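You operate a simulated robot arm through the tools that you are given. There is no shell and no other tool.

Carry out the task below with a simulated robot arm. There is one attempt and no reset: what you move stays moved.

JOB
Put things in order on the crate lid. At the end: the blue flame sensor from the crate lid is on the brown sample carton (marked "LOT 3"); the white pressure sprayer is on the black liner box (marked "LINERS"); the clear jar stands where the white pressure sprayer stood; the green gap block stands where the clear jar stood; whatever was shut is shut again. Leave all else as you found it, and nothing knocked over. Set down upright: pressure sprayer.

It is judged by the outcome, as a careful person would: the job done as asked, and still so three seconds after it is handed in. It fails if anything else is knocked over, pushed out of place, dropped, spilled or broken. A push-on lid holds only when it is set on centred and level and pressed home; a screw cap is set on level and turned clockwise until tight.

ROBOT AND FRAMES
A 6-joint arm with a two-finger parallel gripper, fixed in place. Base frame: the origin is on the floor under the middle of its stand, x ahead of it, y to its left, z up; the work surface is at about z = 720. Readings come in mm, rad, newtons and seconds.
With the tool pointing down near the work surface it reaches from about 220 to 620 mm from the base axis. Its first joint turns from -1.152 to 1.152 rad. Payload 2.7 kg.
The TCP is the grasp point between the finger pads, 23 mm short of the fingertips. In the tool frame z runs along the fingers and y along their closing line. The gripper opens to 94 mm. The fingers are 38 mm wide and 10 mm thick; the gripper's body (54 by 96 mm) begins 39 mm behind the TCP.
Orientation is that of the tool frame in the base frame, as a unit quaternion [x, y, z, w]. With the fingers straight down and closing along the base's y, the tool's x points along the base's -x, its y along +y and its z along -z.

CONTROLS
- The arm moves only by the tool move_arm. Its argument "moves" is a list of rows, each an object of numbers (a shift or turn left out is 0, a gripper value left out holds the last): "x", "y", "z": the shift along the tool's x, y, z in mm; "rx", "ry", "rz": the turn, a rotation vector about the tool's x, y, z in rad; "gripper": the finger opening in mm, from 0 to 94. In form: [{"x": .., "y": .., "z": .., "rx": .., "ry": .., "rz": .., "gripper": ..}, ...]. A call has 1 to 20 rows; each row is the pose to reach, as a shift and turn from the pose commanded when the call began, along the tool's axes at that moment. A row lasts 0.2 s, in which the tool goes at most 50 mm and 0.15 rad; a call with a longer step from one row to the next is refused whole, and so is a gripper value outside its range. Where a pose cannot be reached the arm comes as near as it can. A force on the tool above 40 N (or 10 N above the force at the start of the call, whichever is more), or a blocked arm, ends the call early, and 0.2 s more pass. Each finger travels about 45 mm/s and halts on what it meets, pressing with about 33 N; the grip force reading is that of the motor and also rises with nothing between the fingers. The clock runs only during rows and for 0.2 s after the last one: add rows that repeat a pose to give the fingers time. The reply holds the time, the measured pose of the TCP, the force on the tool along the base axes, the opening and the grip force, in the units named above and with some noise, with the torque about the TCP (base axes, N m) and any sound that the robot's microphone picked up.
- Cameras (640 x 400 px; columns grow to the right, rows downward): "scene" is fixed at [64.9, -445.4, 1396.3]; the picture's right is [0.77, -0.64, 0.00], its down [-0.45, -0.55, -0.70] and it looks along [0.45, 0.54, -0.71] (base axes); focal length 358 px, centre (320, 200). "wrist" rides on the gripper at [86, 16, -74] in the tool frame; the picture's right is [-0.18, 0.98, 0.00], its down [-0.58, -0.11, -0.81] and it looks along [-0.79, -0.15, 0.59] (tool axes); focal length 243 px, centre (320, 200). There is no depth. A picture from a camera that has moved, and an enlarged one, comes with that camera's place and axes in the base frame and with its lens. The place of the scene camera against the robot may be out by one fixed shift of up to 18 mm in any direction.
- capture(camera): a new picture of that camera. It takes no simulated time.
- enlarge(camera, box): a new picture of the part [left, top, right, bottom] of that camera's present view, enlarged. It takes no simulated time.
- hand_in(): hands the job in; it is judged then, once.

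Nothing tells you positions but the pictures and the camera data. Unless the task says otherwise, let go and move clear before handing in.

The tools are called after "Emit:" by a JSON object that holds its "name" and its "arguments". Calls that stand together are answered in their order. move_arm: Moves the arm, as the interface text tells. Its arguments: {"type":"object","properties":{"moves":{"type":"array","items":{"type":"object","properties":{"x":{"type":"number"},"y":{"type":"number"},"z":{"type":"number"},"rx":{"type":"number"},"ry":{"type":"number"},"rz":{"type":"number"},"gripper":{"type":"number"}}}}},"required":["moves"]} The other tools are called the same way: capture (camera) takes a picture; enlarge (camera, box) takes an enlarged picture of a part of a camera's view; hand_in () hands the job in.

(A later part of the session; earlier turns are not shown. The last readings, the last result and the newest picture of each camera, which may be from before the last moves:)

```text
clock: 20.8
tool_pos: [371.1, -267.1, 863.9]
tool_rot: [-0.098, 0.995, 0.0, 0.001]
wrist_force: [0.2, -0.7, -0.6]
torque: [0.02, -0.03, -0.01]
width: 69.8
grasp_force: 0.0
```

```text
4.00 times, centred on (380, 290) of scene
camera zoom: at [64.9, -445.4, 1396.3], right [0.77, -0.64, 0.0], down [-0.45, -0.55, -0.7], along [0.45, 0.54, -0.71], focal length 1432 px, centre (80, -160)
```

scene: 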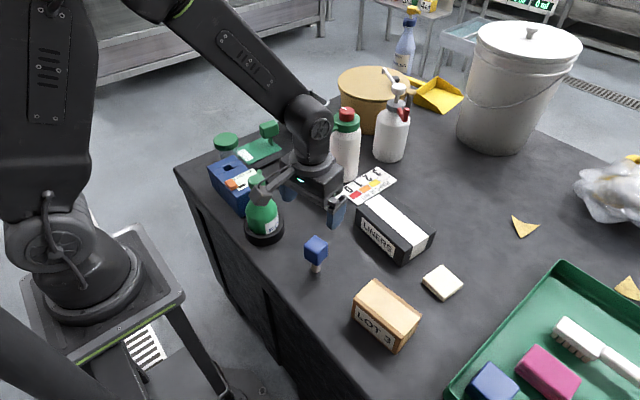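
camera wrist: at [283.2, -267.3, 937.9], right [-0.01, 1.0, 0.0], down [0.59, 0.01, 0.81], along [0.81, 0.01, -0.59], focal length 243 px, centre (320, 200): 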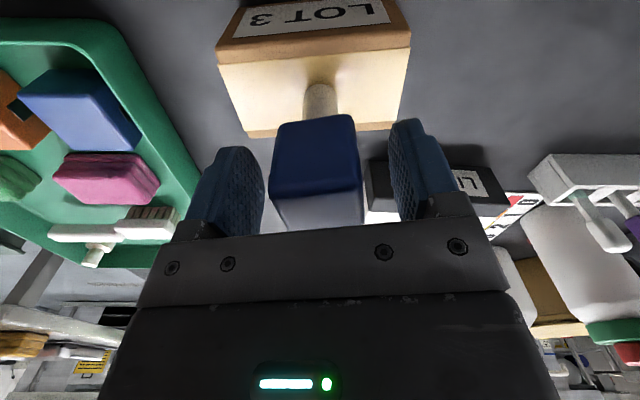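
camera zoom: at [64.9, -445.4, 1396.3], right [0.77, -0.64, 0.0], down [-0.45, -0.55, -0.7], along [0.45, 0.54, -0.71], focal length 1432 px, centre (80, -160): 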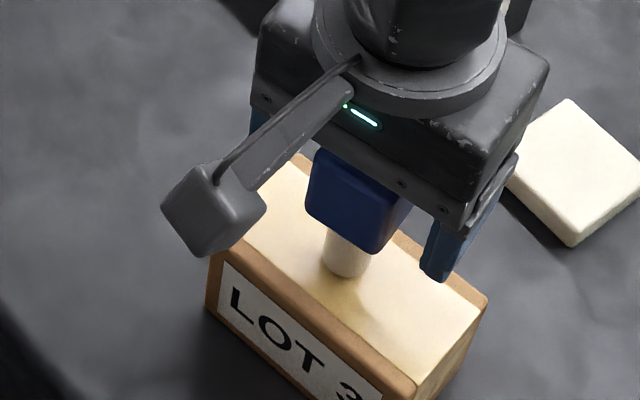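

The sensor stands on the carton. I'll rise straight up and check it from above.

Emit:
{"name": "move_arm", "arguments": {"moves": [{"z": -10}, {"z": -40}, {"z": -80}, {"z": -120}, {"z": -160, "gripper": 94}, {"z": -165, "gripper": 94}]}}

Emit:
{"name": "capture", "arguments": {"camera": "wrist"}}

Emit:
{"name": "capture", "arguments": {"camera": "scene"}}

```text
clock: 22.2
tool_pos: [372.2, -268.4, 1028.8]
tool_rot: [-0.098, 0.995, 0.0, 0.0]
wrist_force: [0.1, -0.1, 0.3]
torque: [0.03, -0.02, -0.02]
width: 94.1
grasp_force: 0.0
```

```text
taken
camera wrist: at [283.8, -267.2, 1103.4], right [-0.01, 1.0, 0.0], down [0.59, 0.01, 0.81], along [0.81, 0.01, -0.59], focal length 243 px, centre (320, 200)
```

wrist: 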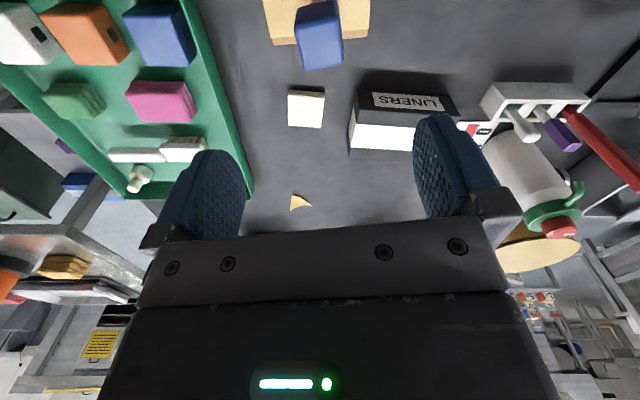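

```text
taken
```

scene: 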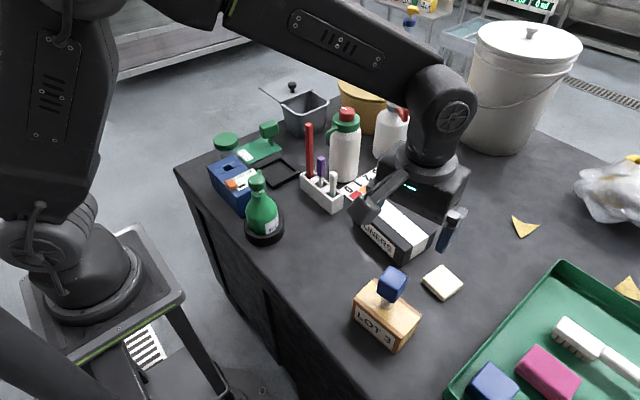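

The sensor is standing well on the carton. Now I'll move to survey the LINERS box and the sprayer closely.

Emit:
{"name": "move_arm", "arguments": {"moves": [{"x": -23.5, "y": 27.5, "rz": 0.04}, {"x": -47, "y": 55, "rz": 0.08}, {"x": -70.5, "y": 82.5, "rz": 0.12}, {"x": -94, "y": 110, "rz": 0.16}, {"x": -117.5, "y": 137.4, "rz": 0.199}, {"x": -117.5, "y": 137.4, "rz": 0.199}]}}

Emit:
{"name": "capture", "arguments": {"camera": "wrist"}}

Emit:
{"name": "enlarge", "arguments": {"camera": "wrist", "box": [200, 40, 420, 180]}}

Emit:
{"name": "enlarge", "arguments": {"camera": "wrist", "box": [400, 20, 620, 200]}}

```text
clock: 23.6
tool_pos: [460.2, -108.7, 1028.2]
tool_rot: [0.001, 1.0, 0.0, 0.0]
wrist_force: [-0.6, 0.0, 0.8]
torque: [0.03, -0.02, 0.01]
width: 94.0
grasp_force: 0.0
```

```text
taken
camera wrist: at [373.6, -91.7, 1102.8], right [0.19, 0.98, 0.0], down [0.58, -0.11, 0.81], along [0.79, -0.15, -0.59], focal length 243 px, centre (320, 200)
```

wrist: 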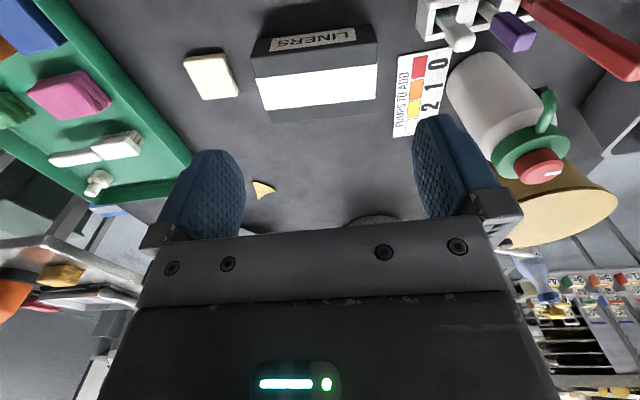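

```text
2.86 times, centred on (310, 110) of wrist
camera zoom: at [373.6, -91.7, 1102.8], right [0.19, 0.98, 0.0], down [0.58, -0.11, 0.81], along [0.79, -0.15, -0.59], focal length 693 px, centre (349, 457)
```

zoom: 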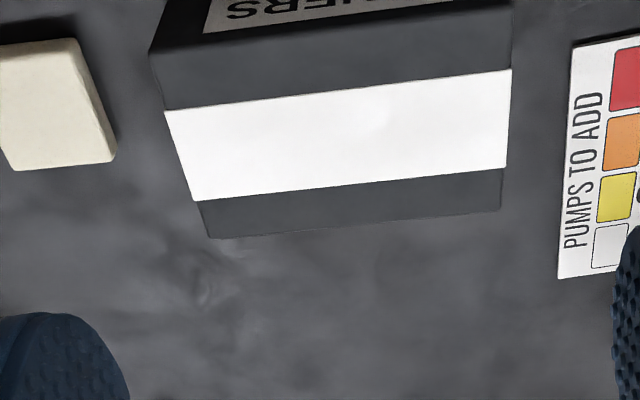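

```text
2.22 times, centred on (510, 110) of wrist
camera zoom: at [373.6, -91.7, 1102.8], right [0.19, 0.98, 0.0], down [0.58, -0.11, 0.81], along [0.79, -0.15, -0.59], focal length 539 px, centre (-102, 400)
```

zoom: 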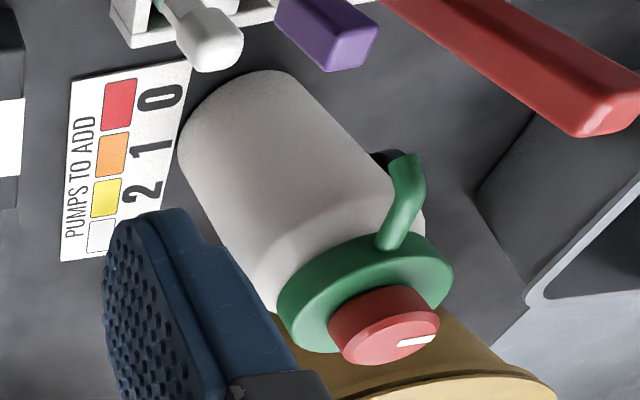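

The LINERS box top measures about 97 × 160 mm, centred near (552, -129) at z ≈ 775. The sprayer is near (609, 110), so I'll move so that it's centred in the wrist view and measure it better.

Emit:
{"name": "move_arm", "arguments": {"moves": [{"x": -6, "y": 40, "rz": -0.035}, {"x": -12, "y": 80, "rz": -0.07}, {"x": -19, "y": 120, "rz": -0.105}, {"x": -25, "y": 160, "rz": -0.14}, {"x": -32, "y": 196, "rz": -0.178}, {"x": -32, "y": 196, "rz": -0.178}]}}

Emit:
{"name": "capture", "arguments": {"camera": "wrist"}}

Emit:
{"name": "enlarge", "arguments": {"camera": "wrist", "box": [220, 0, 440, 230]}}

```text
clock: 25.0
tool_pos: [494.2, 85.4, 1027.2]
tool_rot: [-0.088, 0.996, -0.001, 0.0]
wrist_force: [-0.3, 0.2, -1.1]
torque: [0.0, 0.02, 0.01]
width: 94.0
grasp_force: 0.0
```

```text
taken
camera wrist: at [404.9, 87.8, 1102.6], right [0.01, 1.0, 0.0], down [0.59, -0.01, 0.81], along [0.81, -0.01, -0.59], focal length 243 px, centre (320, 200)
```

wrist: 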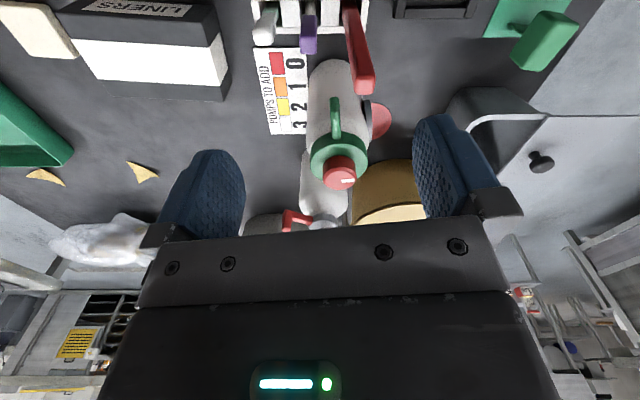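

```text
1.74 times, centred on (330, 115) of wrist
camera zoom: at [404.9, 87.8, 1102.6], right [0.01, 1.0, 0.0], down [0.59, -0.01, 0.81], along [0.81, -0.01, -0.59], focal length 422 px, centre (303, 348)
```

zoom: 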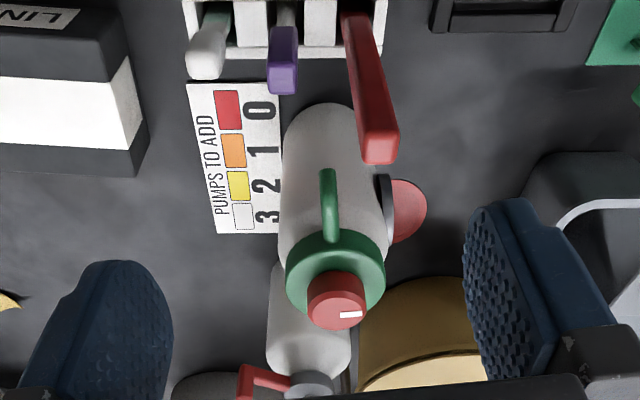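

The sprayer is about 207 mm tall, so the palm will only clear its cap if I grip high, near the collar. I'll zoom in for the collar, gauge and spout heights.

Emit:
{"name": "enlarge", "arguments": {"camera": "scene", "box": [320, 95, 370, 190]}}

Emit:
{"name": "enlarge", "arguments": {"camera": "wrist", "box": [290, 50, 390, 200]}}

Emit:
{"name": "capture", "arguments": {"camera": "scene"}}

```text
4.21 times, centred on (345, 142) of scene
camera zoom: at [65.0, -445.4, 1396.3], right [0.77, -0.64, 0.0], down [-0.45, -0.55, -0.7], along [0.45, 0.54, -0.71], focal length 1508 px, centre (215, 442)
```

zoom: 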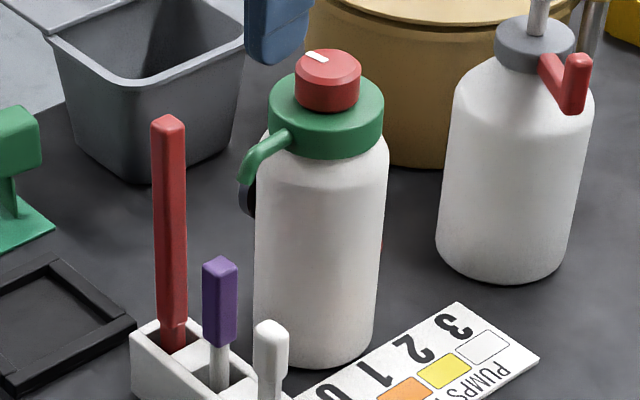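

```text
2.67 times, centred on (340, 125) of wrist
camera zoom: at [404.9, 87.8, 1102.6], right [0.01, 1.0, 0.0], down [0.59, -0.01, 0.81], along [0.81, -0.01, -0.59], focal length 647 px, centre (267, 400)
```

zoom: 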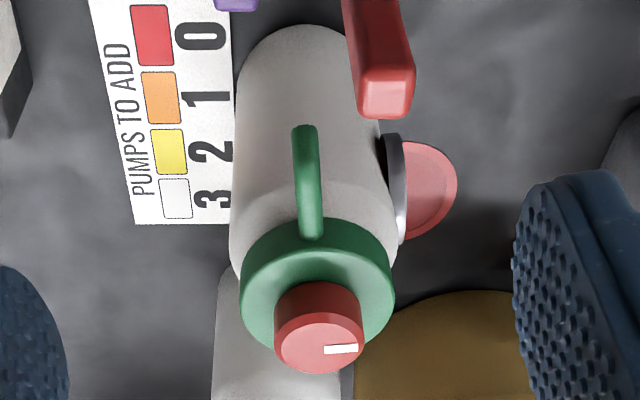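

```text
taken
```

scene: 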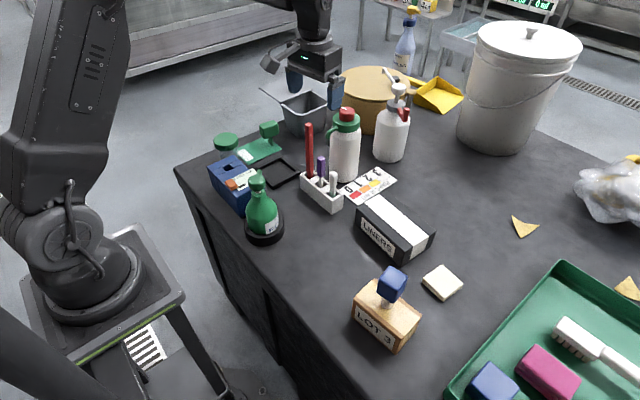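

The gauge spans roughly z 805–855, so only the collar (z ≈ 890–910, about 69 mm across) is within reach of the pads. I'll move above the sprayer axis at about (607.5, 108) and check the centring.

Emit:
{"name": "move_arm", "arguments": {"moves": [{"x": -29, "y": 0.6, "z": 5, "rz": -0.043}, {"x": -58, "y": 1.3, "z": 12, "rz": -0.086}, {"x": -87, "y": 2, "z": 20, "rz": -0.13}, {"x": -115.6, "y": 2.6, "z": 27, "rz": -0.173}, {"x": -115.6, "y": 2.6, "z": 27, "rz": -0.173}]}}

Emit:
{"name": "capture", "arguments": {"camera": "wrist"}}

Emit:
{"name": "enlarge", "arguments": {"camera": "scene", "box": [270, 40, 450, 200]}}

```text
clock: 26.2
tool_pos: [606.9, 109.5, 1001.4]
tool_rot: [-0.174, 0.985, 0.0, -0.001]
wrist_force: [0.6, 0.8, -0.2]
torque: [-0.02, -0.02, 0.0]
width: 93.8
grasp_force: 0.0
```

```text
taken
camera wrist: at [518.7, 95.8, 1076.8], right [-0.16, 0.99, 0.0], down [0.58, 0.1, 0.81], along [0.79, 0.13, -0.59], focal length 243 px, centre (320, 200)
```

wrist: 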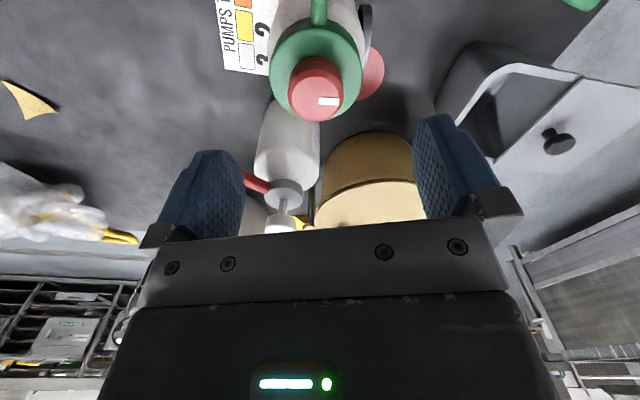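

```text
2.50 times, centred on (360, 120) of scene
camera zoom: at [64.9, -445.4, 1396.3], right [0.77, -0.64, 0.0], down [-0.45, -0.55, -0.7], along [0.45, 0.54, -0.71], focal length 895 px, centre (220, 400)
```

zoom: 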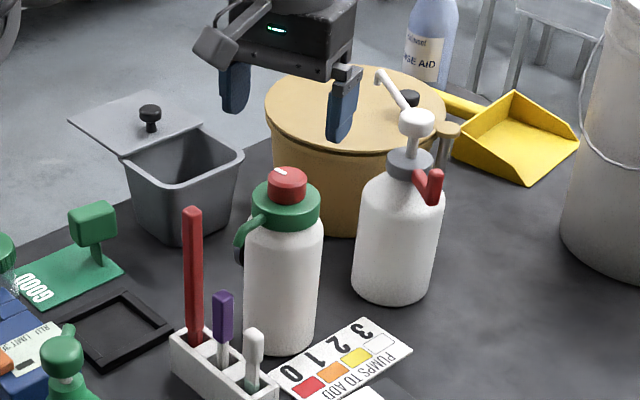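

The pose is reachable and roughly centred. I'll enlarge for a precise cap position.

Emit:
{"name": "enlarge", "arguments": {"camera": "wrist", "box": [240, 0, 400, 140]}}

```text
2.86 times, centred on (320, 70) of wrist
camera zoom: at [518.7, 95.8, 1076.8], right [-0.16, 0.99, 0.0], down [0.58, 0.1, 0.81], along [0.79, 0.13, -0.59], focal length 693 px, centre (320, 571)
```

zoom: 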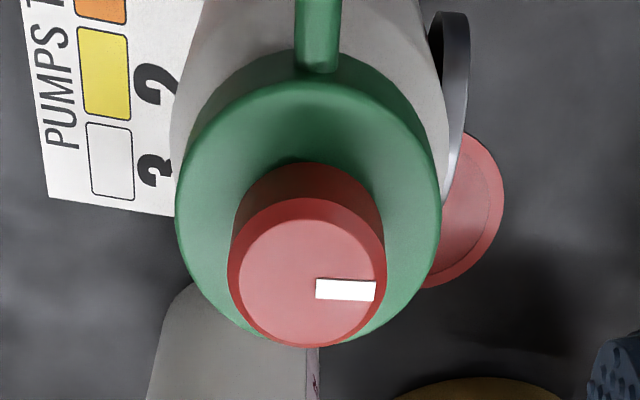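

The sprayer axis is at about (606, 107.5). I'll correct by about 2 mm and descend so the pads flank the collar.

Emit:
{"name": "move_arm", "arguments": {"moves": [{"x": 1.5, "y": -1.6, "z": 25}, {"x": 1.5, "y": -1.6, "z": 50}, {"x": 1.5, "y": -1.6, "z": 66}, {"x": 1.5, "y": -1.6, "z": 66}]}}

Emit:
{"name": "capture", "arguments": {"camera": "wrist"}}

Emit:
{"name": "enlarge", "arguments": {"camera": "scene", "box": [290, 60, 410, 180]}}

```text
clock: 27.2
tool_pos: [604.2, 105.9, 934.5]
tool_rot: [-0.174, 0.985, 0.001, 0.0]
wrist_force: [-0.2, -0.2, -0.3]
torque: [0.0, 0.0, 0.0]
width: 93.9
grasp_force: 0.0
```

```text
taken
camera wrist: at [517.0, 92.3, 1009.2], right [-0.16, 0.99, 0.0], down [0.58, 0.1, 0.81], along [0.8, 0.13, -0.59], focal length 243 px, centre (320, 200)
```

wrist: 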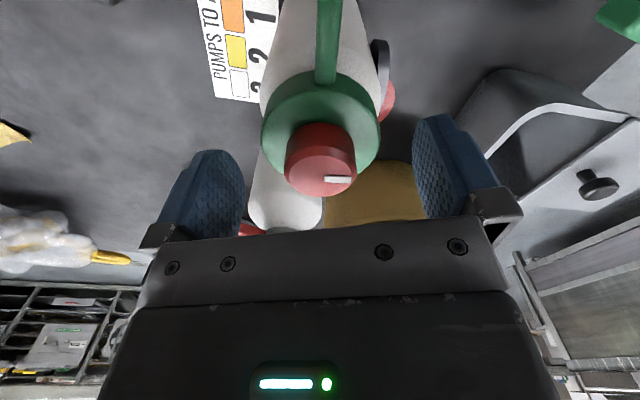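

```text
3.33 times, centred on (350, 120) of scene
camera zoom: at [64.9, -445.4, 1396.3], right [0.77, -0.64, 0.0], down [-0.45, -0.55, -0.7], along [0.45, 0.54, -0.71], focal length 1194 px, centre (220, 467)
```

zoom: 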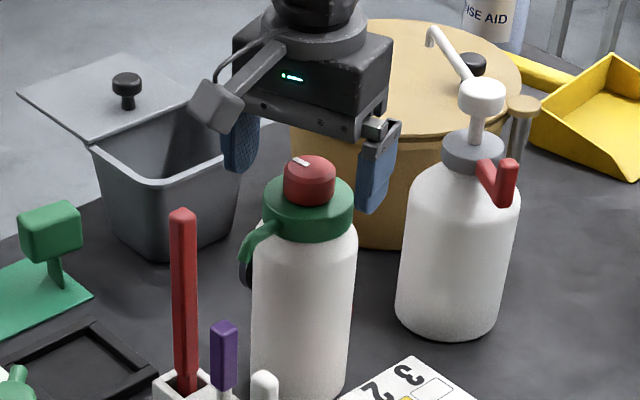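

The cap is centred between the fingers. I'll go down to z ≈ 912 and close on the collar.

Emit:
{"name": "move_arm", "arguments": {"moves": [{"x": -1, "y": 0.5, "z": 10}, {"x": -1, "y": 0.5, "z": 20}, {"x": -1, "y": 0.5, "z": 22.5}, {"x": -1, "y": 0.5, "z": 22.5}]}}

Emit:
{"name": "enlarge", "arguments": {"camera": "scene", "box": [310, 80, 390, 160]}}

Emit:
{"name": "enlarge", "arguments": {"camera": "wrist", "box": [200, 60, 460, 240]}}

```text
clock: 28.2
tool_pos: [605.6, 107.3, 912.6]
tool_rot: [-0.174, 0.985, 0.0, 0.0]
wrist_force: [0.1, -0.9, -0.2]
torque: [0.0, 0.02, -0.03]
width: 94.1
grasp_force: 0.1
```

```text
5.00 times, centred on (350, 120) of scene
camera zoom: at [64.9, -445.4, 1396.3], right [0.77, -0.64, 0.0], down [-0.45, -0.55, -0.7], along [0.45, 0.54, -0.71], focal length 1790 px, centre (170, 600)
```

zoom: 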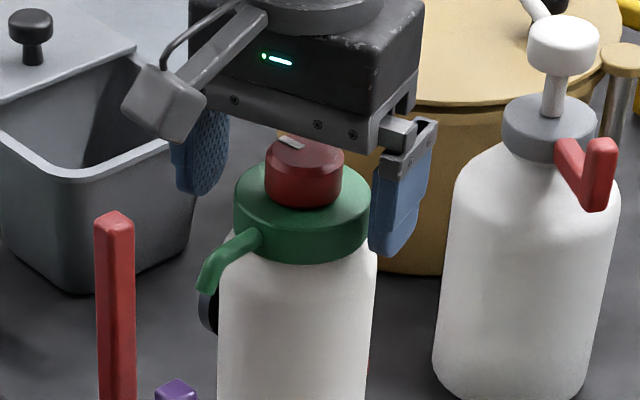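

```text
2.22 times, centred on (330, 150) of wrist
camera zoom: at [518.7, 94.0, 987.3], right [-0.16, 0.99, 0.0], down [0.58, 0.1, 0.81], along [0.8, 0.13, -0.59], focal length 539 px, centre (298, 311)
```

zoom: 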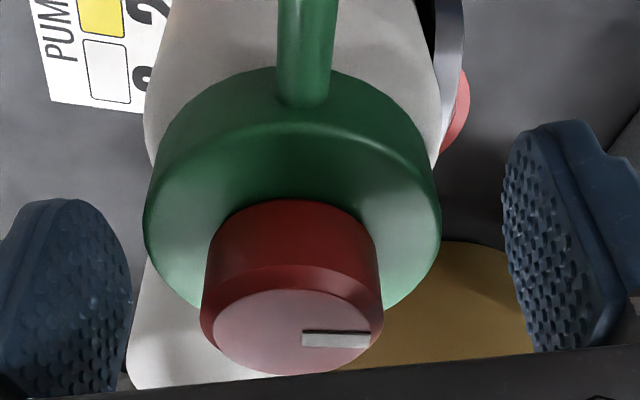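

The fingers are at the collar's height on both sides. Closing now.

Emit:
{"name": "move_arm", "arguments": {"moves": [{"gripper": 80}, {"gripper": 70}, {"gripper": 55}, {"gripper": 55}, {"gripper": 55}]}}

Emit:
{"name": "enlarge", "arguments": {"camera": "scene", "box": [310, 80, 390, 160]}}

Emit:
{"name": "enlarge", "arguments": {"camera": "wrist", "box": [200, 60, 460, 240]}}

```text
clock: 29.4
tool_pos: [606.3, 107.2, 912.9]
tool_rot: [-0.174, 0.985, 0.0, 0.0]
wrist_force: [0.8, -0.5, 1.2]
torque: [-0.11, -0.04, -0.01]
width: 65.3
grasp_force: 33.1
```

```text
5.00 times, centred on (350, 120) of scene
camera zoom: at [64.9, -445.4, 1396.2], right [0.77, -0.64, 0.0], down [-0.45, -0.55, -0.7], along [0.45, 0.54, -0.71], focal length 1790 px, centre (170, 600)
```

zoom: 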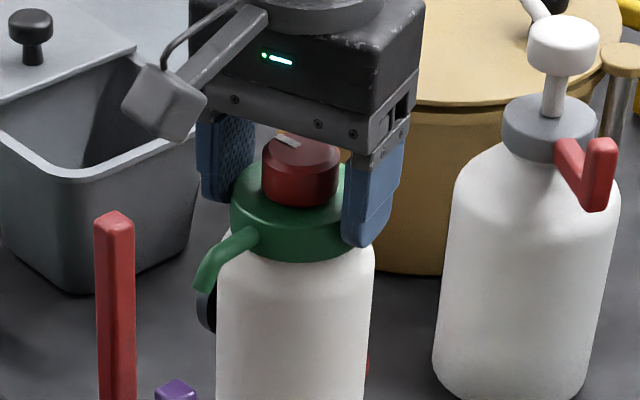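

```text
2.22 times, centred on (330, 150) of wrist
camera zoom: at [518.7, 93.9, 987.7], right [-0.16, 0.99, 0.0], down [0.58, 0.1, 0.81], along [0.8, 0.13, -0.59], focal length 539 px, centre (298, 311)
```

zoom: 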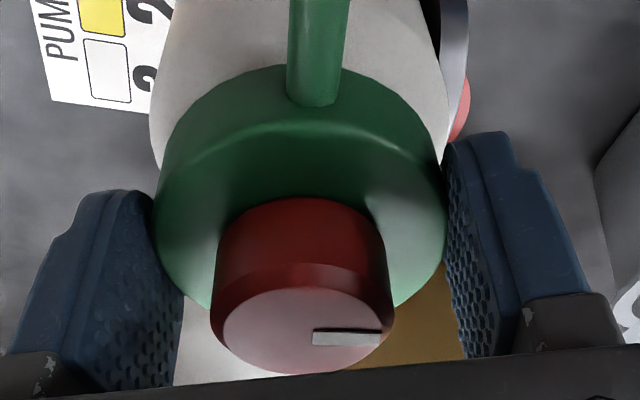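

The collar is gripped at 65.3 mm. I'll lift a little and check that the bottle comes up straight.

Emit:
{"name": "move_arm", "arguments": {"moves": [{"z": -3}, {"z": -8}, {"z": -15}, {"z": -20}, {"z": -20}]}}

Emit:
{"name": "enlarge", "arguments": {"camera": "scene", "box": [290, 70, 410, 200]}}

```text
clock: 30.6
tool_pos: [606.0, 105.5, 933.0]
tool_rot: [-0.173, 0.985, 0.0, 0.0]
wrist_force: [0.5, 0.2, -3.2]
torque: [-0.04, -0.01, 0.02]
width: 65.1
grasp_force: 33.4
```

```text
3.08 times, centred on (350, 135) of scene
camera zoom: at [65.0, -445.4, 1396.3], right [0.77, -0.64, 0.0], down [-0.45, -0.55, -0.7], along [0.45, 0.54, -0.71], focal length 1102 px, centre (228, 400)
```

zoom: 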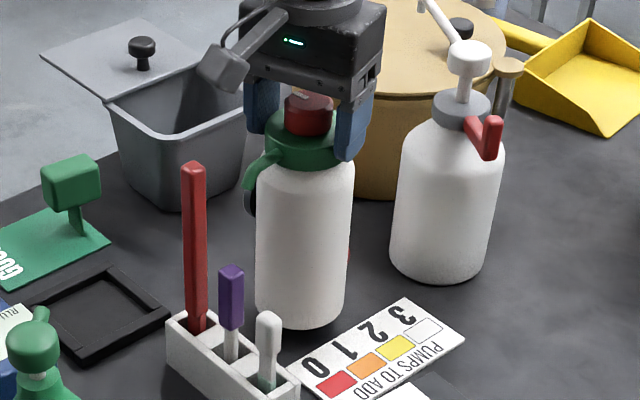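

It lifts cleanly and hangs straight, weighing about 3 N. I'll raise it further and carry it over the LINERS box.

Emit:
{"name": "move_arm", "arguments": {"moves": [{"z": -25}, {"z": -50}, {"z": -75}, {"z": -80}, {"x": 13, "y": -20, "z": -80}, {"x": 26, "y": -40, "z": -80}, {"x": 39, "y": -60, "z": -80}, {"x": 53, "y": -81, "z": -80}, {"x": 66, "y": -101, "z": -80}, {"x": 79, "y": -121, "z": -80}, {"x": 92, "y": -142, "z": -80}, {"x": 105, "y": -162, "z": -80}, {"x": 118, "y": -182, "z": -80}, {"x": 131.6, "y": -203, "z": -80}, {"x": 131.6, "y": -203, "z": -80}]}}

Emit:
{"name": "capture", "arguments": {"camera": "wrist"}}

Emit:
{"name": "capture", "arguments": {"camera": "scene"}}

```text
clock: 33.8
tool_pos: [551.0, -125.8, 1011.9]
tool_rot: [-0.174, 0.985, 0.0, 0.001]
wrist_force: [-0.2, 0.0, -2.9]
torque: [-0.01, 0.02, -0.05]
width: 65.0
grasp_force: 33.3
```

```text
taken
camera wrist: at [464.9, -140.0, 1087.2], right [-0.16, 0.99, 0.0], down [0.58, 0.1, 0.81], along [0.8, 0.13, -0.59], focal length 243 px, centre (320, 200)
```

wrist: 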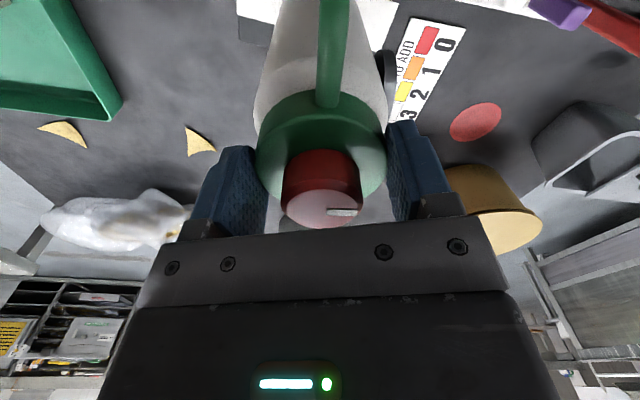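

```text
taken
```

scene: 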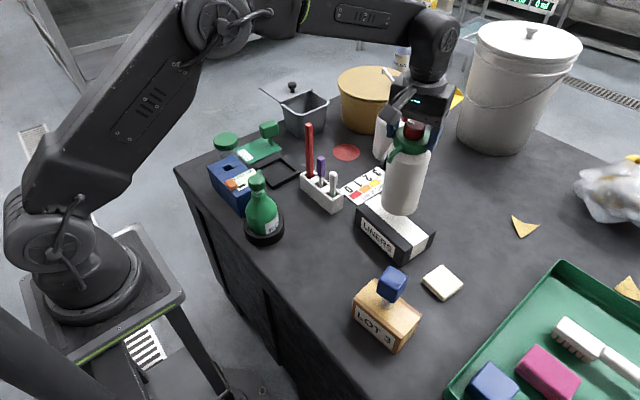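

The sprayer hangs upright about 40 mm over the box. I'll lower it most of the way and check alignment.

Emit:
{"name": "move_arm", "arguments": {"moves": [{"x": 1.3, "y": -2.2, "z": 10}, {"x": 1.3, "y": -2.2, "z": 22}, {"x": 1.3, "y": -2.2, "z": 32}, {"x": 1.3, "y": -2.2, "z": 34}, {"x": 1.3, "y": -2.2, "z": 34}]}}

Emit:
{"name": "enlarge", "arguments": {"camera": "scene", "box": [330, 100, 460, 280]}}

Emit:
{"name": "enlarge", "arguments": {"camera": "wrist", "box": [200, 0, 440, 150]}}

```text
clock: 35.0
tool_pos: [551.5, -130.4, 978.6]
tool_rot: [-0.174, 0.985, 0.0, 0.0]
wrist_force: [0.8, -0.3, -2.5]
torque: [-0.01, 0.0, 0.0]
width: 65.4
grasp_force: 33.3
```

```text
2.22 times, centred on (395, 190) of scene
camera zoom: at [65.0, -445.4, 1396.3], right [0.77, -0.64, 0.0], down [-0.45, -0.55, -0.7], along [0.45, 0.54, -0.71], focal length 796 px, centre (153, 222)
```

zoom: 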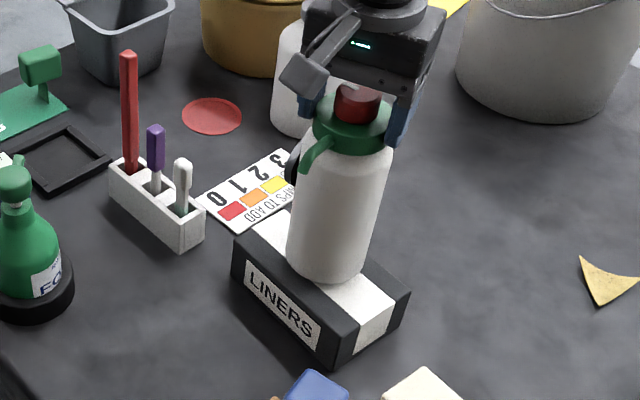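

```text
2.67 times, centred on (320, 75) of wrist
camera zoom: at [463.7, -143.0, 1053.6], right [-0.16, 0.99, 0.0], down [0.58, 0.1, 0.81], along [0.8, 0.13, -0.59], focal length 647 px, centre (320, 533)
```

zoom: 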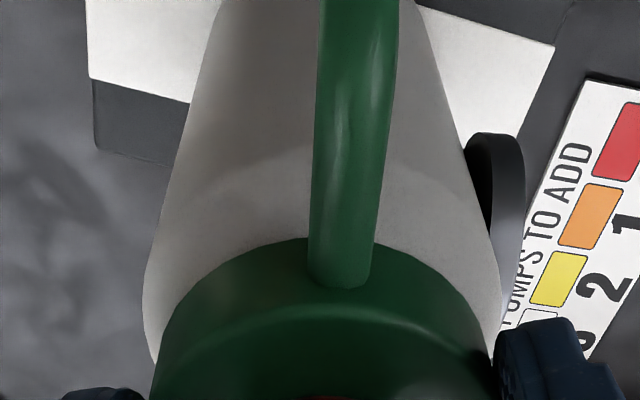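

Alignment looks good and the bottle is vertical. I'll step down to contact.

Emit:
{"name": "move_arm", "arguments": {"moves": [{"z": 2}, {"z": 4}, {"z": 6}, {"z": 7}, {"z": 8}, {"z": 8}]}}

Emit:
{"name": "enlarge", "arguments": {"camera": "scene", "box": [360, 170, 440, 260]}}

```text
clock: 36.4
tool_pos: [550.3, -131.5, 973.5]
tool_rot: [-0.174, 0.985, -0.001, 0.001]
wrist_force: [-4.8, -0.8, 15.2]
torque: [0.31, 0.64, 0.15]
width: 65.2
grasp_force: 32.8
```

```text
4.44 times, centred on (400, 215) of scene
camera zoom: at [64.5, -445.4, 1396.3], right [0.77, -0.64, 0.0], down [-0.45, -0.55, -0.7], along [0.45, 0.54, -0.71], focal length 1592 px, centre (-36, 133)
```

zoom: 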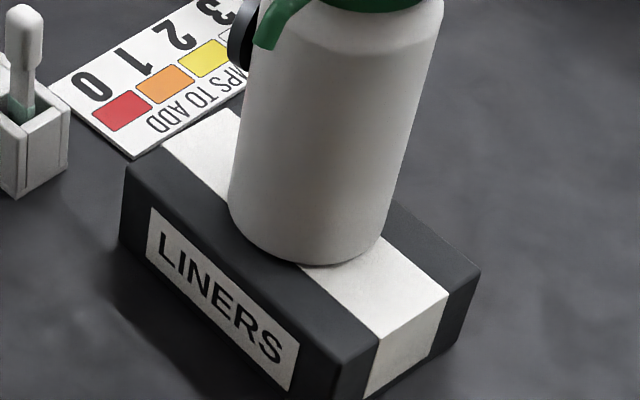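

Contact made, with about 15 N. I'll ease up until the load is nearly gone.

Emit:
{"name": "move_arm", "arguments": {"moves": [{"z": -1}, {"z": -1}]}}

```text
clock: 37.0
tool_pos: [551.9, -131.3, 971.8]
tool_rot: [-0.174, 0.985, 0.0, 0.001]
wrist_force: [-1.9, -3.5, 13.3]
torque: [-0.39, 0.0, -0.06]
width: 65.3
grasp_force: 33.1
```

Emit:
{"name": "move_arm", "arguments": {"moves": [{"z": -1}, {"z": -2}, {"z": -2}]}}

```text
clock: 37.8
tool_pos: [550.5, -129.3, 972.2]
tool_rot: [-0.174, 0.985, 0.001, -0.001]
wrist_force: [0.7, -0.3, -0.5]
torque: [0.06, -0.26, 0.03]
width: 65.3
grasp_force: 33.6
```

The box is now carrying nearly all of the weight. I'll release slowly.

Emit:
{"name": "move_arm", "arguments": {"moves": [{"gripper": 67}, {"gripper": 69}, {"gripper": 73}, {"gripper": 80}, {"gripper": 92}, {"gripper": 94}, {"gripper": 94}]}}

Emit:
{"name": "enlarge", "arguments": {"camera": "scene", "box": [340, 90, 460, 270]}}

Emit:
{"name": "capture", "arguments": {"camera": "wrist"}}

```text
clock: 39.4
tool_pos: [550.9, -130.8, 973.2]
tool_rot: [-0.173, 0.985, -0.001, 0.0]
wrist_force: [-0.3, 1.1, 0.4]
torque: [0.0, 0.0, -0.02]
width: 94.3
grasp_force: 0.0
```

```text
2.22 times, centred on (400, 180) of scene
camera zoom: at [64.9, -445.4, 1396.3], right [0.77, -0.64, 0.0], down [-0.45, -0.55, -0.7], along [0.45, 0.54, -0.71], focal length 796 px, centre (142, 244)
```

zoom: 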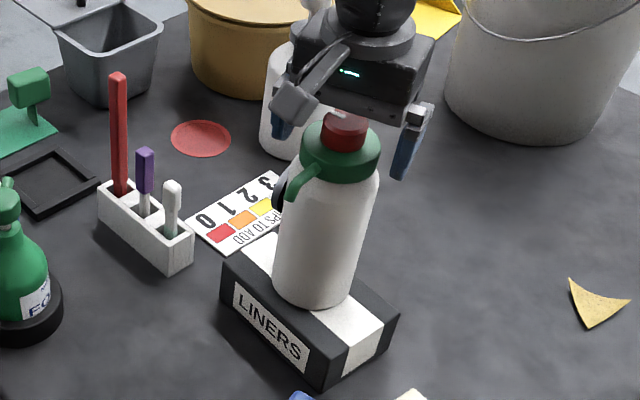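

```text
taken
camera wrist: at [464.3, -143.5, 1048.6], right [-0.16, 0.99, 0.0], down [0.58, 0.1, 0.81], along [0.8, 0.13, -0.59], focal length 243 px, centre (320, 200)
```

wrist: 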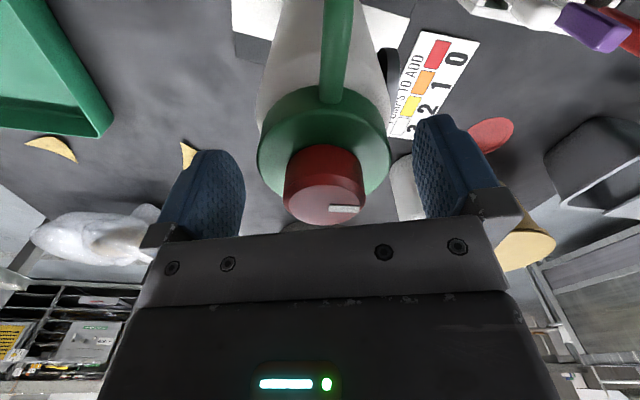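

The sprayer stands on the LINERS box. I'll rise clear and go look at the jar.

Emit:
{"name": "move_arm", "arguments": {"moves": [{"z": -15}, {"z": -50}, {"z": -75}, {"x": 7, "y": 43, "z": -75, "rz": -0.036}, {"x": 15, "y": 87, "z": -75, "rz": -0.072}, {"x": 22, "y": 130, "z": -75, "rz": -0.108}, {"x": 29, "y": 173, "z": -75, "rz": -0.144}, {"x": 37, "y": 217, "z": -75, "rz": -0.18}, {"x": 44, "y": 260, "z": -75, "rz": -0.216}, {"x": 51, "y": 303, "z": -70, "rz": -0.252}, {"x": 59, "y": 347, "z": -65, "rz": -0.288}, {"x": 66, "y": 390, "z": -60, "rz": -0.324}, {"x": 73, "y": 433, "z": -57, "rz": -0.36}, {"x": 80.5, "y": 476.5, "z": -55, "rz": -0.4}, {"x": 80.5, "y": 476.5, "z": -55, "rz": -0.4}]}}

Emit:
{"name": "capture", "arguments": {"camera": "wrist"}}

Emit:
{"name": "capture", "arguments": {"camera": "scene"}}

Emit:
{"name": "enlarge", "arguments": {"camera": "wrist", "box": [220, 0, 440, 150]}}

```text
clock: 42.6
tool_pos: [313.4, 290.7, 1026.9]
tool_rot: [-0.365, 0.931, 0.0, 0.0]
wrist_force: [0.7, 0.0, 0.0]
torque: [0.0, -0.02, 0.0]
width: 94.2
grasp_force: 0.1
```

```text
taken
camera wrist: at [238.4, 243.8, 1102.4], right [-0.53, 0.84, 0.0], down [0.5, 0.32, 0.81], along [0.68, 0.43, -0.59], focal length 243 px, centre (320, 200)
```

wrist: 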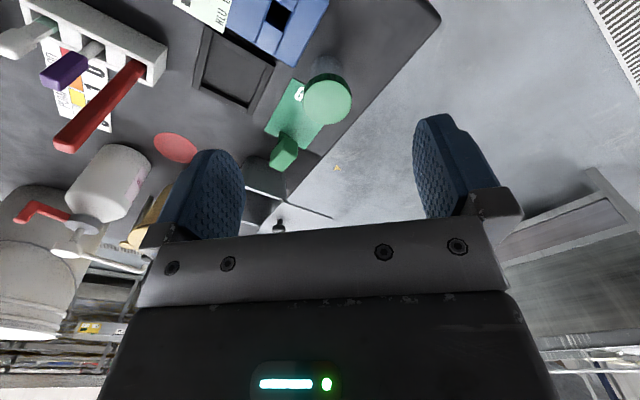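

```text
taken
```

scene: 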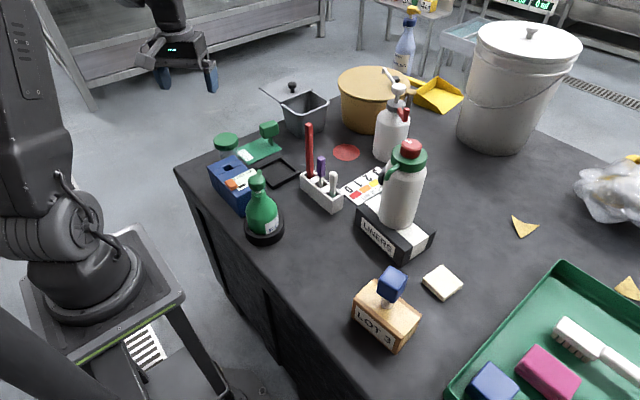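

```text
2.67 times, centred on (330, 75) of wrist
camera zoom: at [238.4, 243.8, 1102.4], right [-0.53, 0.84, 0.0], down [0.5, 0.32, 0.81], along [0.68, 0.43, -0.59], focal length 647 px, centre (293, 533)
```

zoom: 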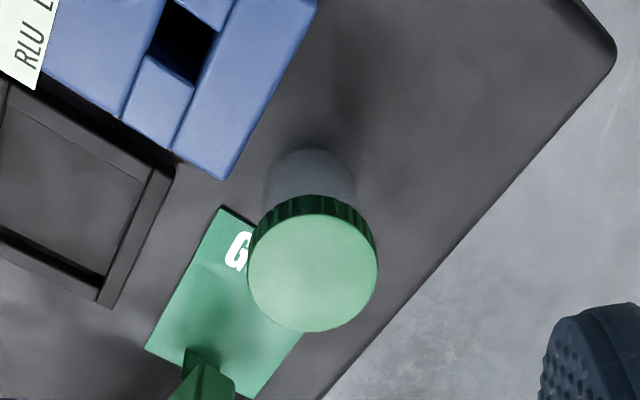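

The sprayer stands steadily on the box. The jar's axis is near (391, 356), lid top at z ≈ 800 and lid about 66 mm across, so I'll move above it.

Emit:
{"name": "move_arm", "arguments": {"moves": [{"x": -25, "y": -1, "z": 25}, {"x": -50, "y": -2, "z": 55}, {"x": -75, "y": -3.5, "z": 85}, {"x": -101, "y": -4.8, "z": 115}, {"x": -101, "y": -4.8, "z": 137}, {"x": -101, "y": -4.8, "z": 137}]}}

Emit:
{"name": "capture", "arguments": {"camera": "wrist"}}

Emit:
{"name": "enlarge", "arguments": {"camera": "wrist", "box": [220, 0, 420, 150]}}

Emit:
{"name": "enlarge", "arguments": {"camera": "scene", "box": [170, 70, 330, 230]}}

```text
clock: 44.0
tool_pos: [388.8, 354.0, 892.2]
tool_rot: [-0.366, 0.931, -0.001, 0.001]
wrist_force: [-0.2, 0.3, 0.9]
torque: [-0.01, 0.0, 0.0]
width: 93.8
grasp_force: 0.1
```

```text
taken
camera wrist: at [314.3, 308.3, 965.6], right [-0.53, 0.85, 0.0], down [0.5, 0.32, 0.81], along [0.68, 0.43, -0.59], focal length 243 px, centre (320, 200)
```

wrist: 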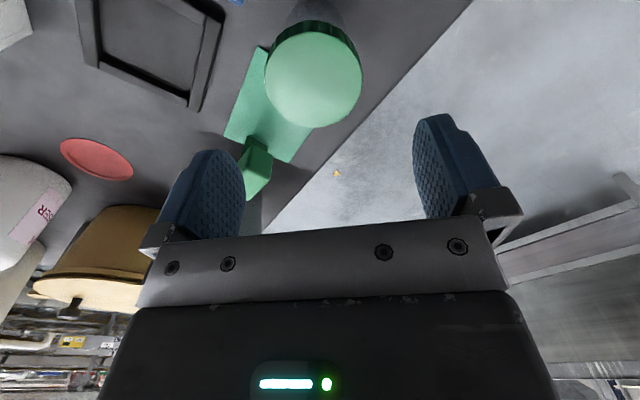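

```text
2.67 times, centred on (320, 75) of wrist
camera zoom: at [314.3, 308.3, 965.6], right [-0.53, 0.85, 0.0], down [0.5, 0.32, 0.81], along [0.68, 0.43, -0.59], focal length 647 px, centre (320, 533)
```

zoom: 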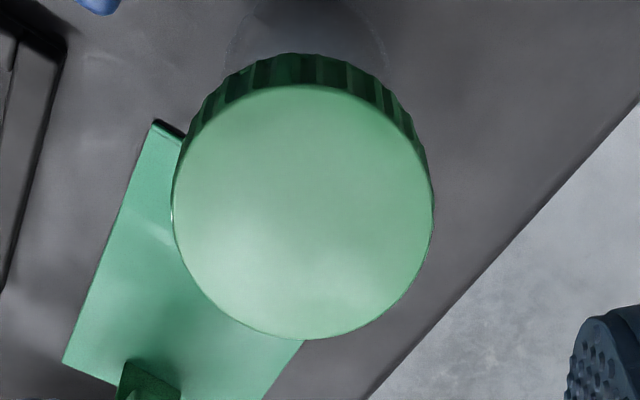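

```text
2.50 times, centred on (250, 150) of scene
camera zoom: at [64.9, -445.4, 1396.3], right [0.77, -0.64, 0.0], down [-0.45, -0.55, -0.7], along [0.45, 0.54, -0.71], focal length 895 px, centre (495, 325)
```

zoom: 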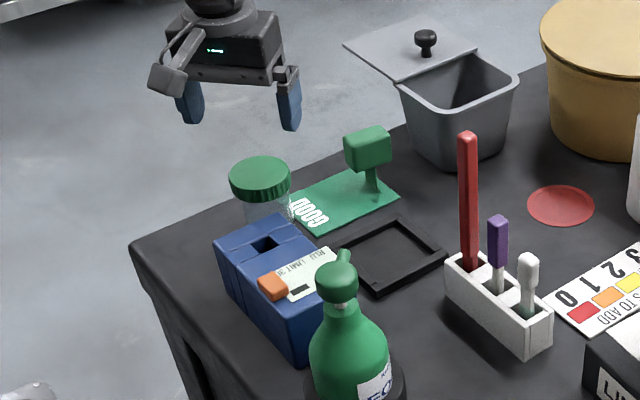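

The lid's exact height is a little uncertain (800–815). I'll lower somewhat, staying clear, and measure again.

Emit:
{"name": "move_arm", "arguments": {"moves": [{"x": 2, "y": -4.4, "z": 15}, {"x": 2, "y": -4.4, "z": 32}, {"x": 2, "y": -4.4, "z": 32}]}}

Emit:
{"name": "capture", "arguments": {"camera": "wrist"}}

Emit:
{"name": "enlarge", "arguments": {"camera": "wrist", "box": [220, 20, 420, 170]}}

Emit:
{"name": "enlarge", "arguments": {"camera": "scene", "box": [190, 90, 290, 190]}}

```text
clock: 44.8
tool_pos: [392.7, 350.5, 858.3]
tool_rot: [-0.365, 0.931, 0.001, 0.0]
wrist_force: [0.8, -0.4, -0.2]
torque: [0.0, -0.01, 0.01]
width: 93.9
grasp_force: 0.1
```

```text
taken
camera wrist: at [317.1, 304.5, 933.2], right [-0.53, 0.85, 0.0], down [0.5, 0.32, 0.81], along [0.68, 0.43, -0.59], focal length 243 px, centre (320, 200)
```

wrist: 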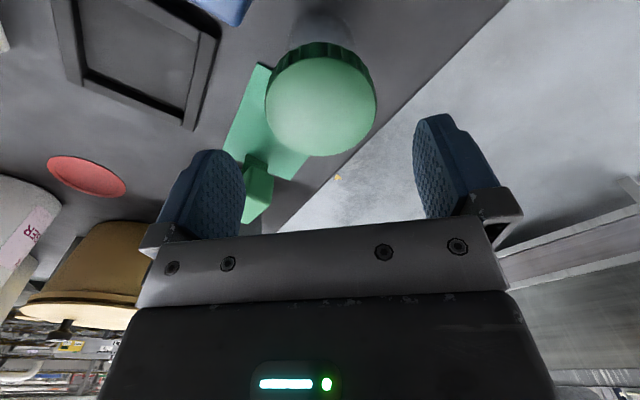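

```text
2.67 times, centred on (320, 95) of wrist
camera zoom: at [317.1, 304.5, 933.2], right [-0.53, 0.85, 0.0], down [0.5, 0.32, 0.81], along [0.68, 0.43, -0.59], focal length 647 px, centre (320, 480)
```

zoom: 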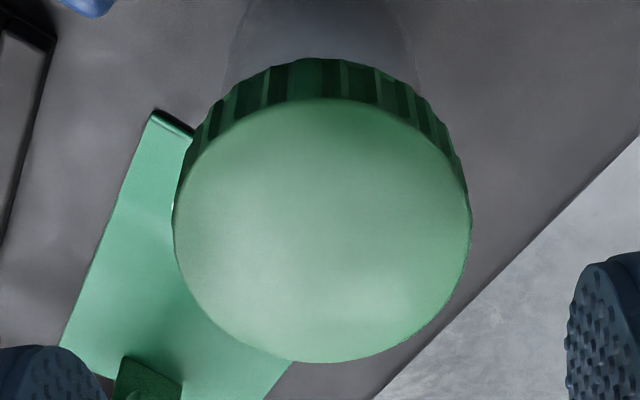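

```text
4.00 times, centred on (240, 140) of scene
camera zoom: at [64.9, -445.4, 1396.3], right [0.77, -0.64, 0.0], down [-0.45, -0.55, -0.7], along [0.45, 0.54, -0.71], focal length 1432 px, centre (640, 440)
```

zoom: 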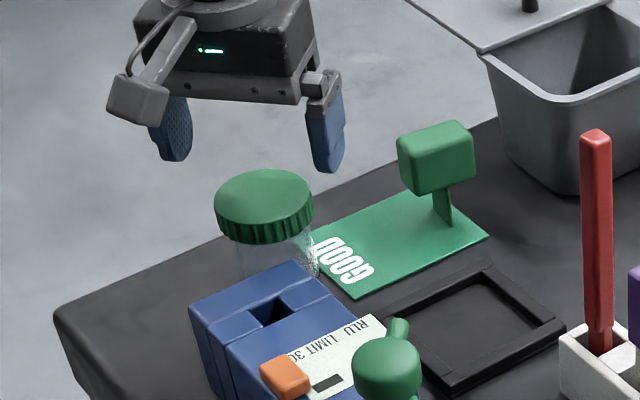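

The jar axis resolves to about (388, 350), lid z 786–804. I'll correct, descend and check before closing.

Emit:
{"name": "move_arm", "arguments": {"moves": [{"x": 3.2, "y": 0.7, "z": 15}, {"x": 3.2, "y": 0.7, "z": 35}, {"x": 3.2, "y": 0.7, "z": 55}, {"x": 3.2, "y": 0.7, "z": 65}, {"x": 3.2, "y": 0.7, "z": 65}]}}

Emit:
{"name": "capture", "arguments": {"camera": "wrist"}}

Emit:
{"name": "enlarge", "arguments": {"camera": "scene", "box": [180, 100, 280, 200]}}

```text
clock: 46.0
tool_pos: [387.9, 350.5, 795.9]
tool_rot: [-0.366, 0.931, 0.0, 0.0]
wrist_force: [0.5, -0.3, -0.4]
torque: [0.01, 0.01, -0.03]
width: 93.8
grasp_force: 0.1
```

```text
taken
camera wrist: at [313.6, 303.9, 869.6], right [-0.53, 0.85, 0.0], down [0.5, 0.32, 0.81], along [0.68, 0.43, -0.59], focal length 243 px, centre (320, 200)
```

wrist: 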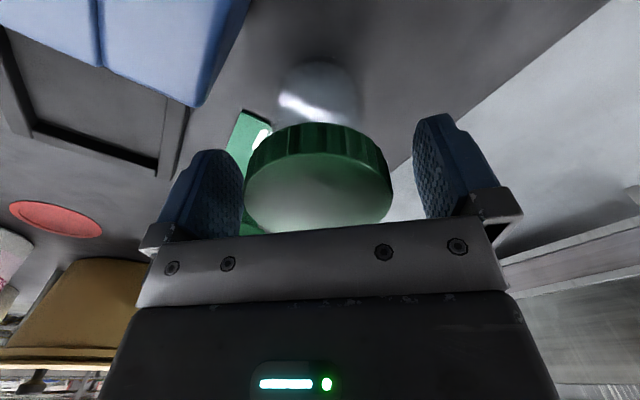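

```text
4.00 times, centred on (230, 150) of scene
camera zoom: at [64.9, -445.4, 1396.3], right [0.77, -0.64, 0.0], down [-0.45, -0.55, -0.7], along [0.45, 0.54, -0.71], focal length 1432 px, centre (680, 400)
```

zoom: 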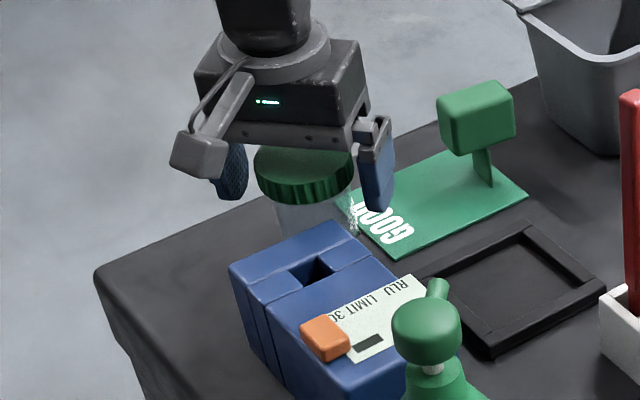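

The lid is between the fingers. Closing.

Emit:
{"name": "move_arm", "arguments": {"moves": [{"gripper": 80}, {"gripper": 68}, {"gripper": 55}, {"gripper": 55}, {"gripper": 55}]}}

Emit:
{"name": "capture", "arguments": {"camera": "wrist"}}

```text
clock: 47.2
tool_pos: [388.8, 349.9, 794.9]
tool_rot: [-0.366, 0.931, -0.001, 0.0]
wrist_force: [0.0, -0.7, -0.8]
torque: [0.0, 0.0, 0.0]
width: 63.3
grasp_force: 33.3
```

```text
taken
camera wrist: at [313.6, 303.8, 869.8], right [-0.53, 0.85, 0.0], down [0.5, 0.32, 0.81], along [0.68, 0.43, -0.59], focal length 243 px, centre (320, 200)
```

wrist: 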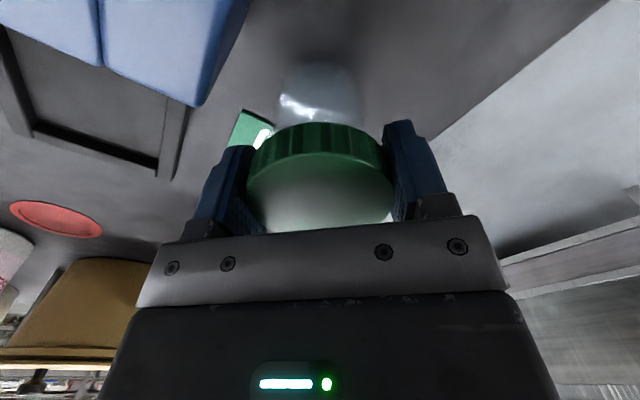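

The lid is gripped at 63.3 mm. I'll lift just slightly and confirm the jar body comes with it.

Emit:
{"name": "move_arm", "arguments": {"moves": [{"z": -2}, {"z": -5}, {"z": -9}, {"z": -12}, {"z": -12}]}}

Emit:
{"name": "enlarge", "arguments": {"camera": "scene", "box": [190, 110, 270, 190]}}

Emit:
{"name": "enlarge", "arguments": {"camera": "wrist", "box": [220, 20, 420, 170]}}

```text
clock: 48.4
tool_pos: [389.4, 349.3, 806.9]
tool_rot: [-0.366, 0.931, 0.0, 0.0]
wrist_force: [-0.2, -0.2, -1.1]
torque: [0.0, 0.0, 0.0]
width: 63.1
grasp_force: 33.0
```

```text
5.00 times, centred on (230, 150) of scene
camera zoom: at [64.9, -445.4, 1396.3], right [0.77, -0.64, 0.0], down [-0.45, -0.55, -0.7], along [0.45, 0.54, -0.71], focal length 1790 px, centre (770, 450)
```

zoom: 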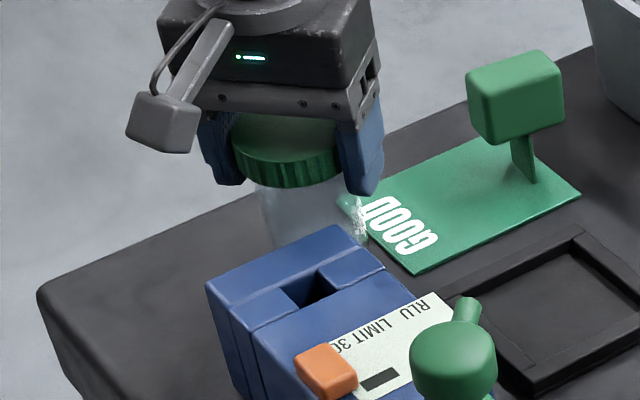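

```text
2.67 times, centred on (320, 95) of wrist
camera zoom: at [313.8, 303.3, 881.8], right [-0.53, 0.85, 0.0], down [0.5, 0.32, 0.81], along [0.68, 0.43, -0.59], focal length 647 px, centre (320, 480)
```

zoom: 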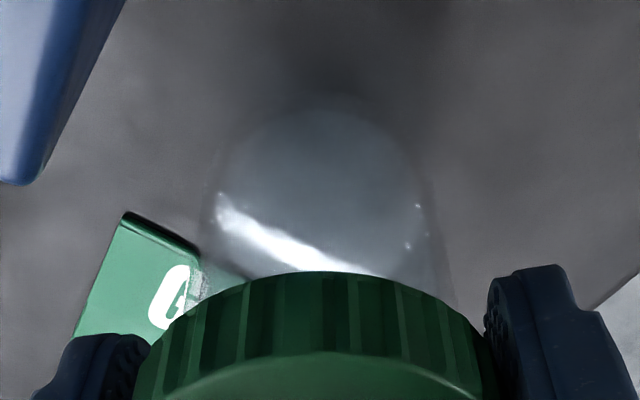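

The jar seems to come with its lid. I'll raise it further and verify before travelling.

Emit:
{"name": "move_arm", "arguments": {"moves": [{"z": -20}, {"z": -50}, {"z": -85}, {"z": -120}, {"z": -140}, {"z": -140}]}}

Emit:
{"name": "enlarge", "arguments": {"camera": "scene", "box": [180, 50, 320, 190]}}

Emit:
{"name": "capture", "arguments": {"camera": "wrist"}}

```text
clock: 49.8
tool_pos: [387.4, 350.5, 947.0]
tool_rot: [-0.365, 0.931, 0.001, -0.001]
wrist_force: [0.1, -0.1, -0.6]
torque: [-0.01, -0.01, 0.03]
width: 63.0
grasp_force: 32.9
```

```text
2.86 times, centred on (250, 120) of scene
camera zoom: at [64.9, -445.4, 1396.3], right [0.77, -0.64, 0.0], down [-0.45, -0.55, -0.7], along [0.45, 0.54, -0.71], focal length 1023 px, centre (520, 429)
```

zoom: 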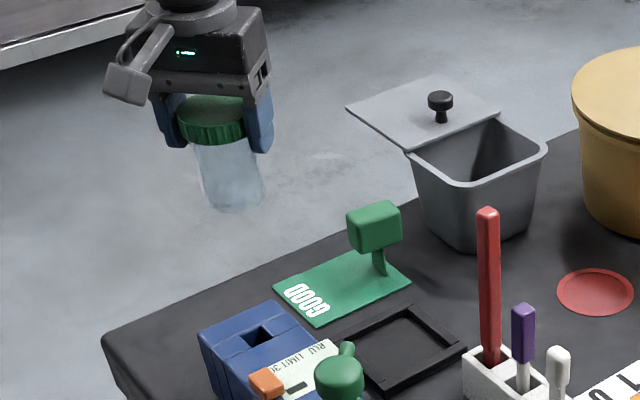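

```text
taken
camera wrist: at [313.1, 303.5, 1021.4], right [-0.53, 0.85, 0.0], down [0.5, 0.32, 0.81], along [0.68, 0.43, -0.59], focal length 243 px, centre (320, 200)
```

wrist: 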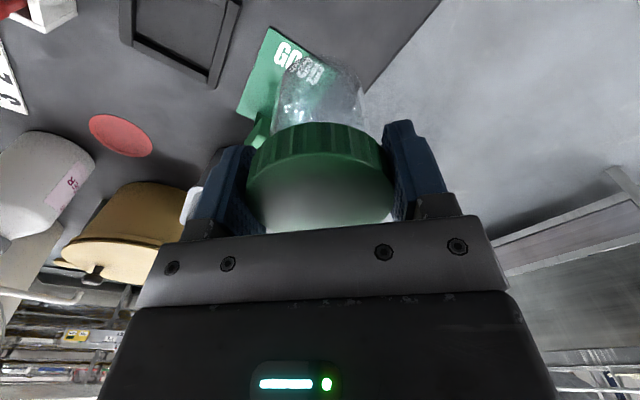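

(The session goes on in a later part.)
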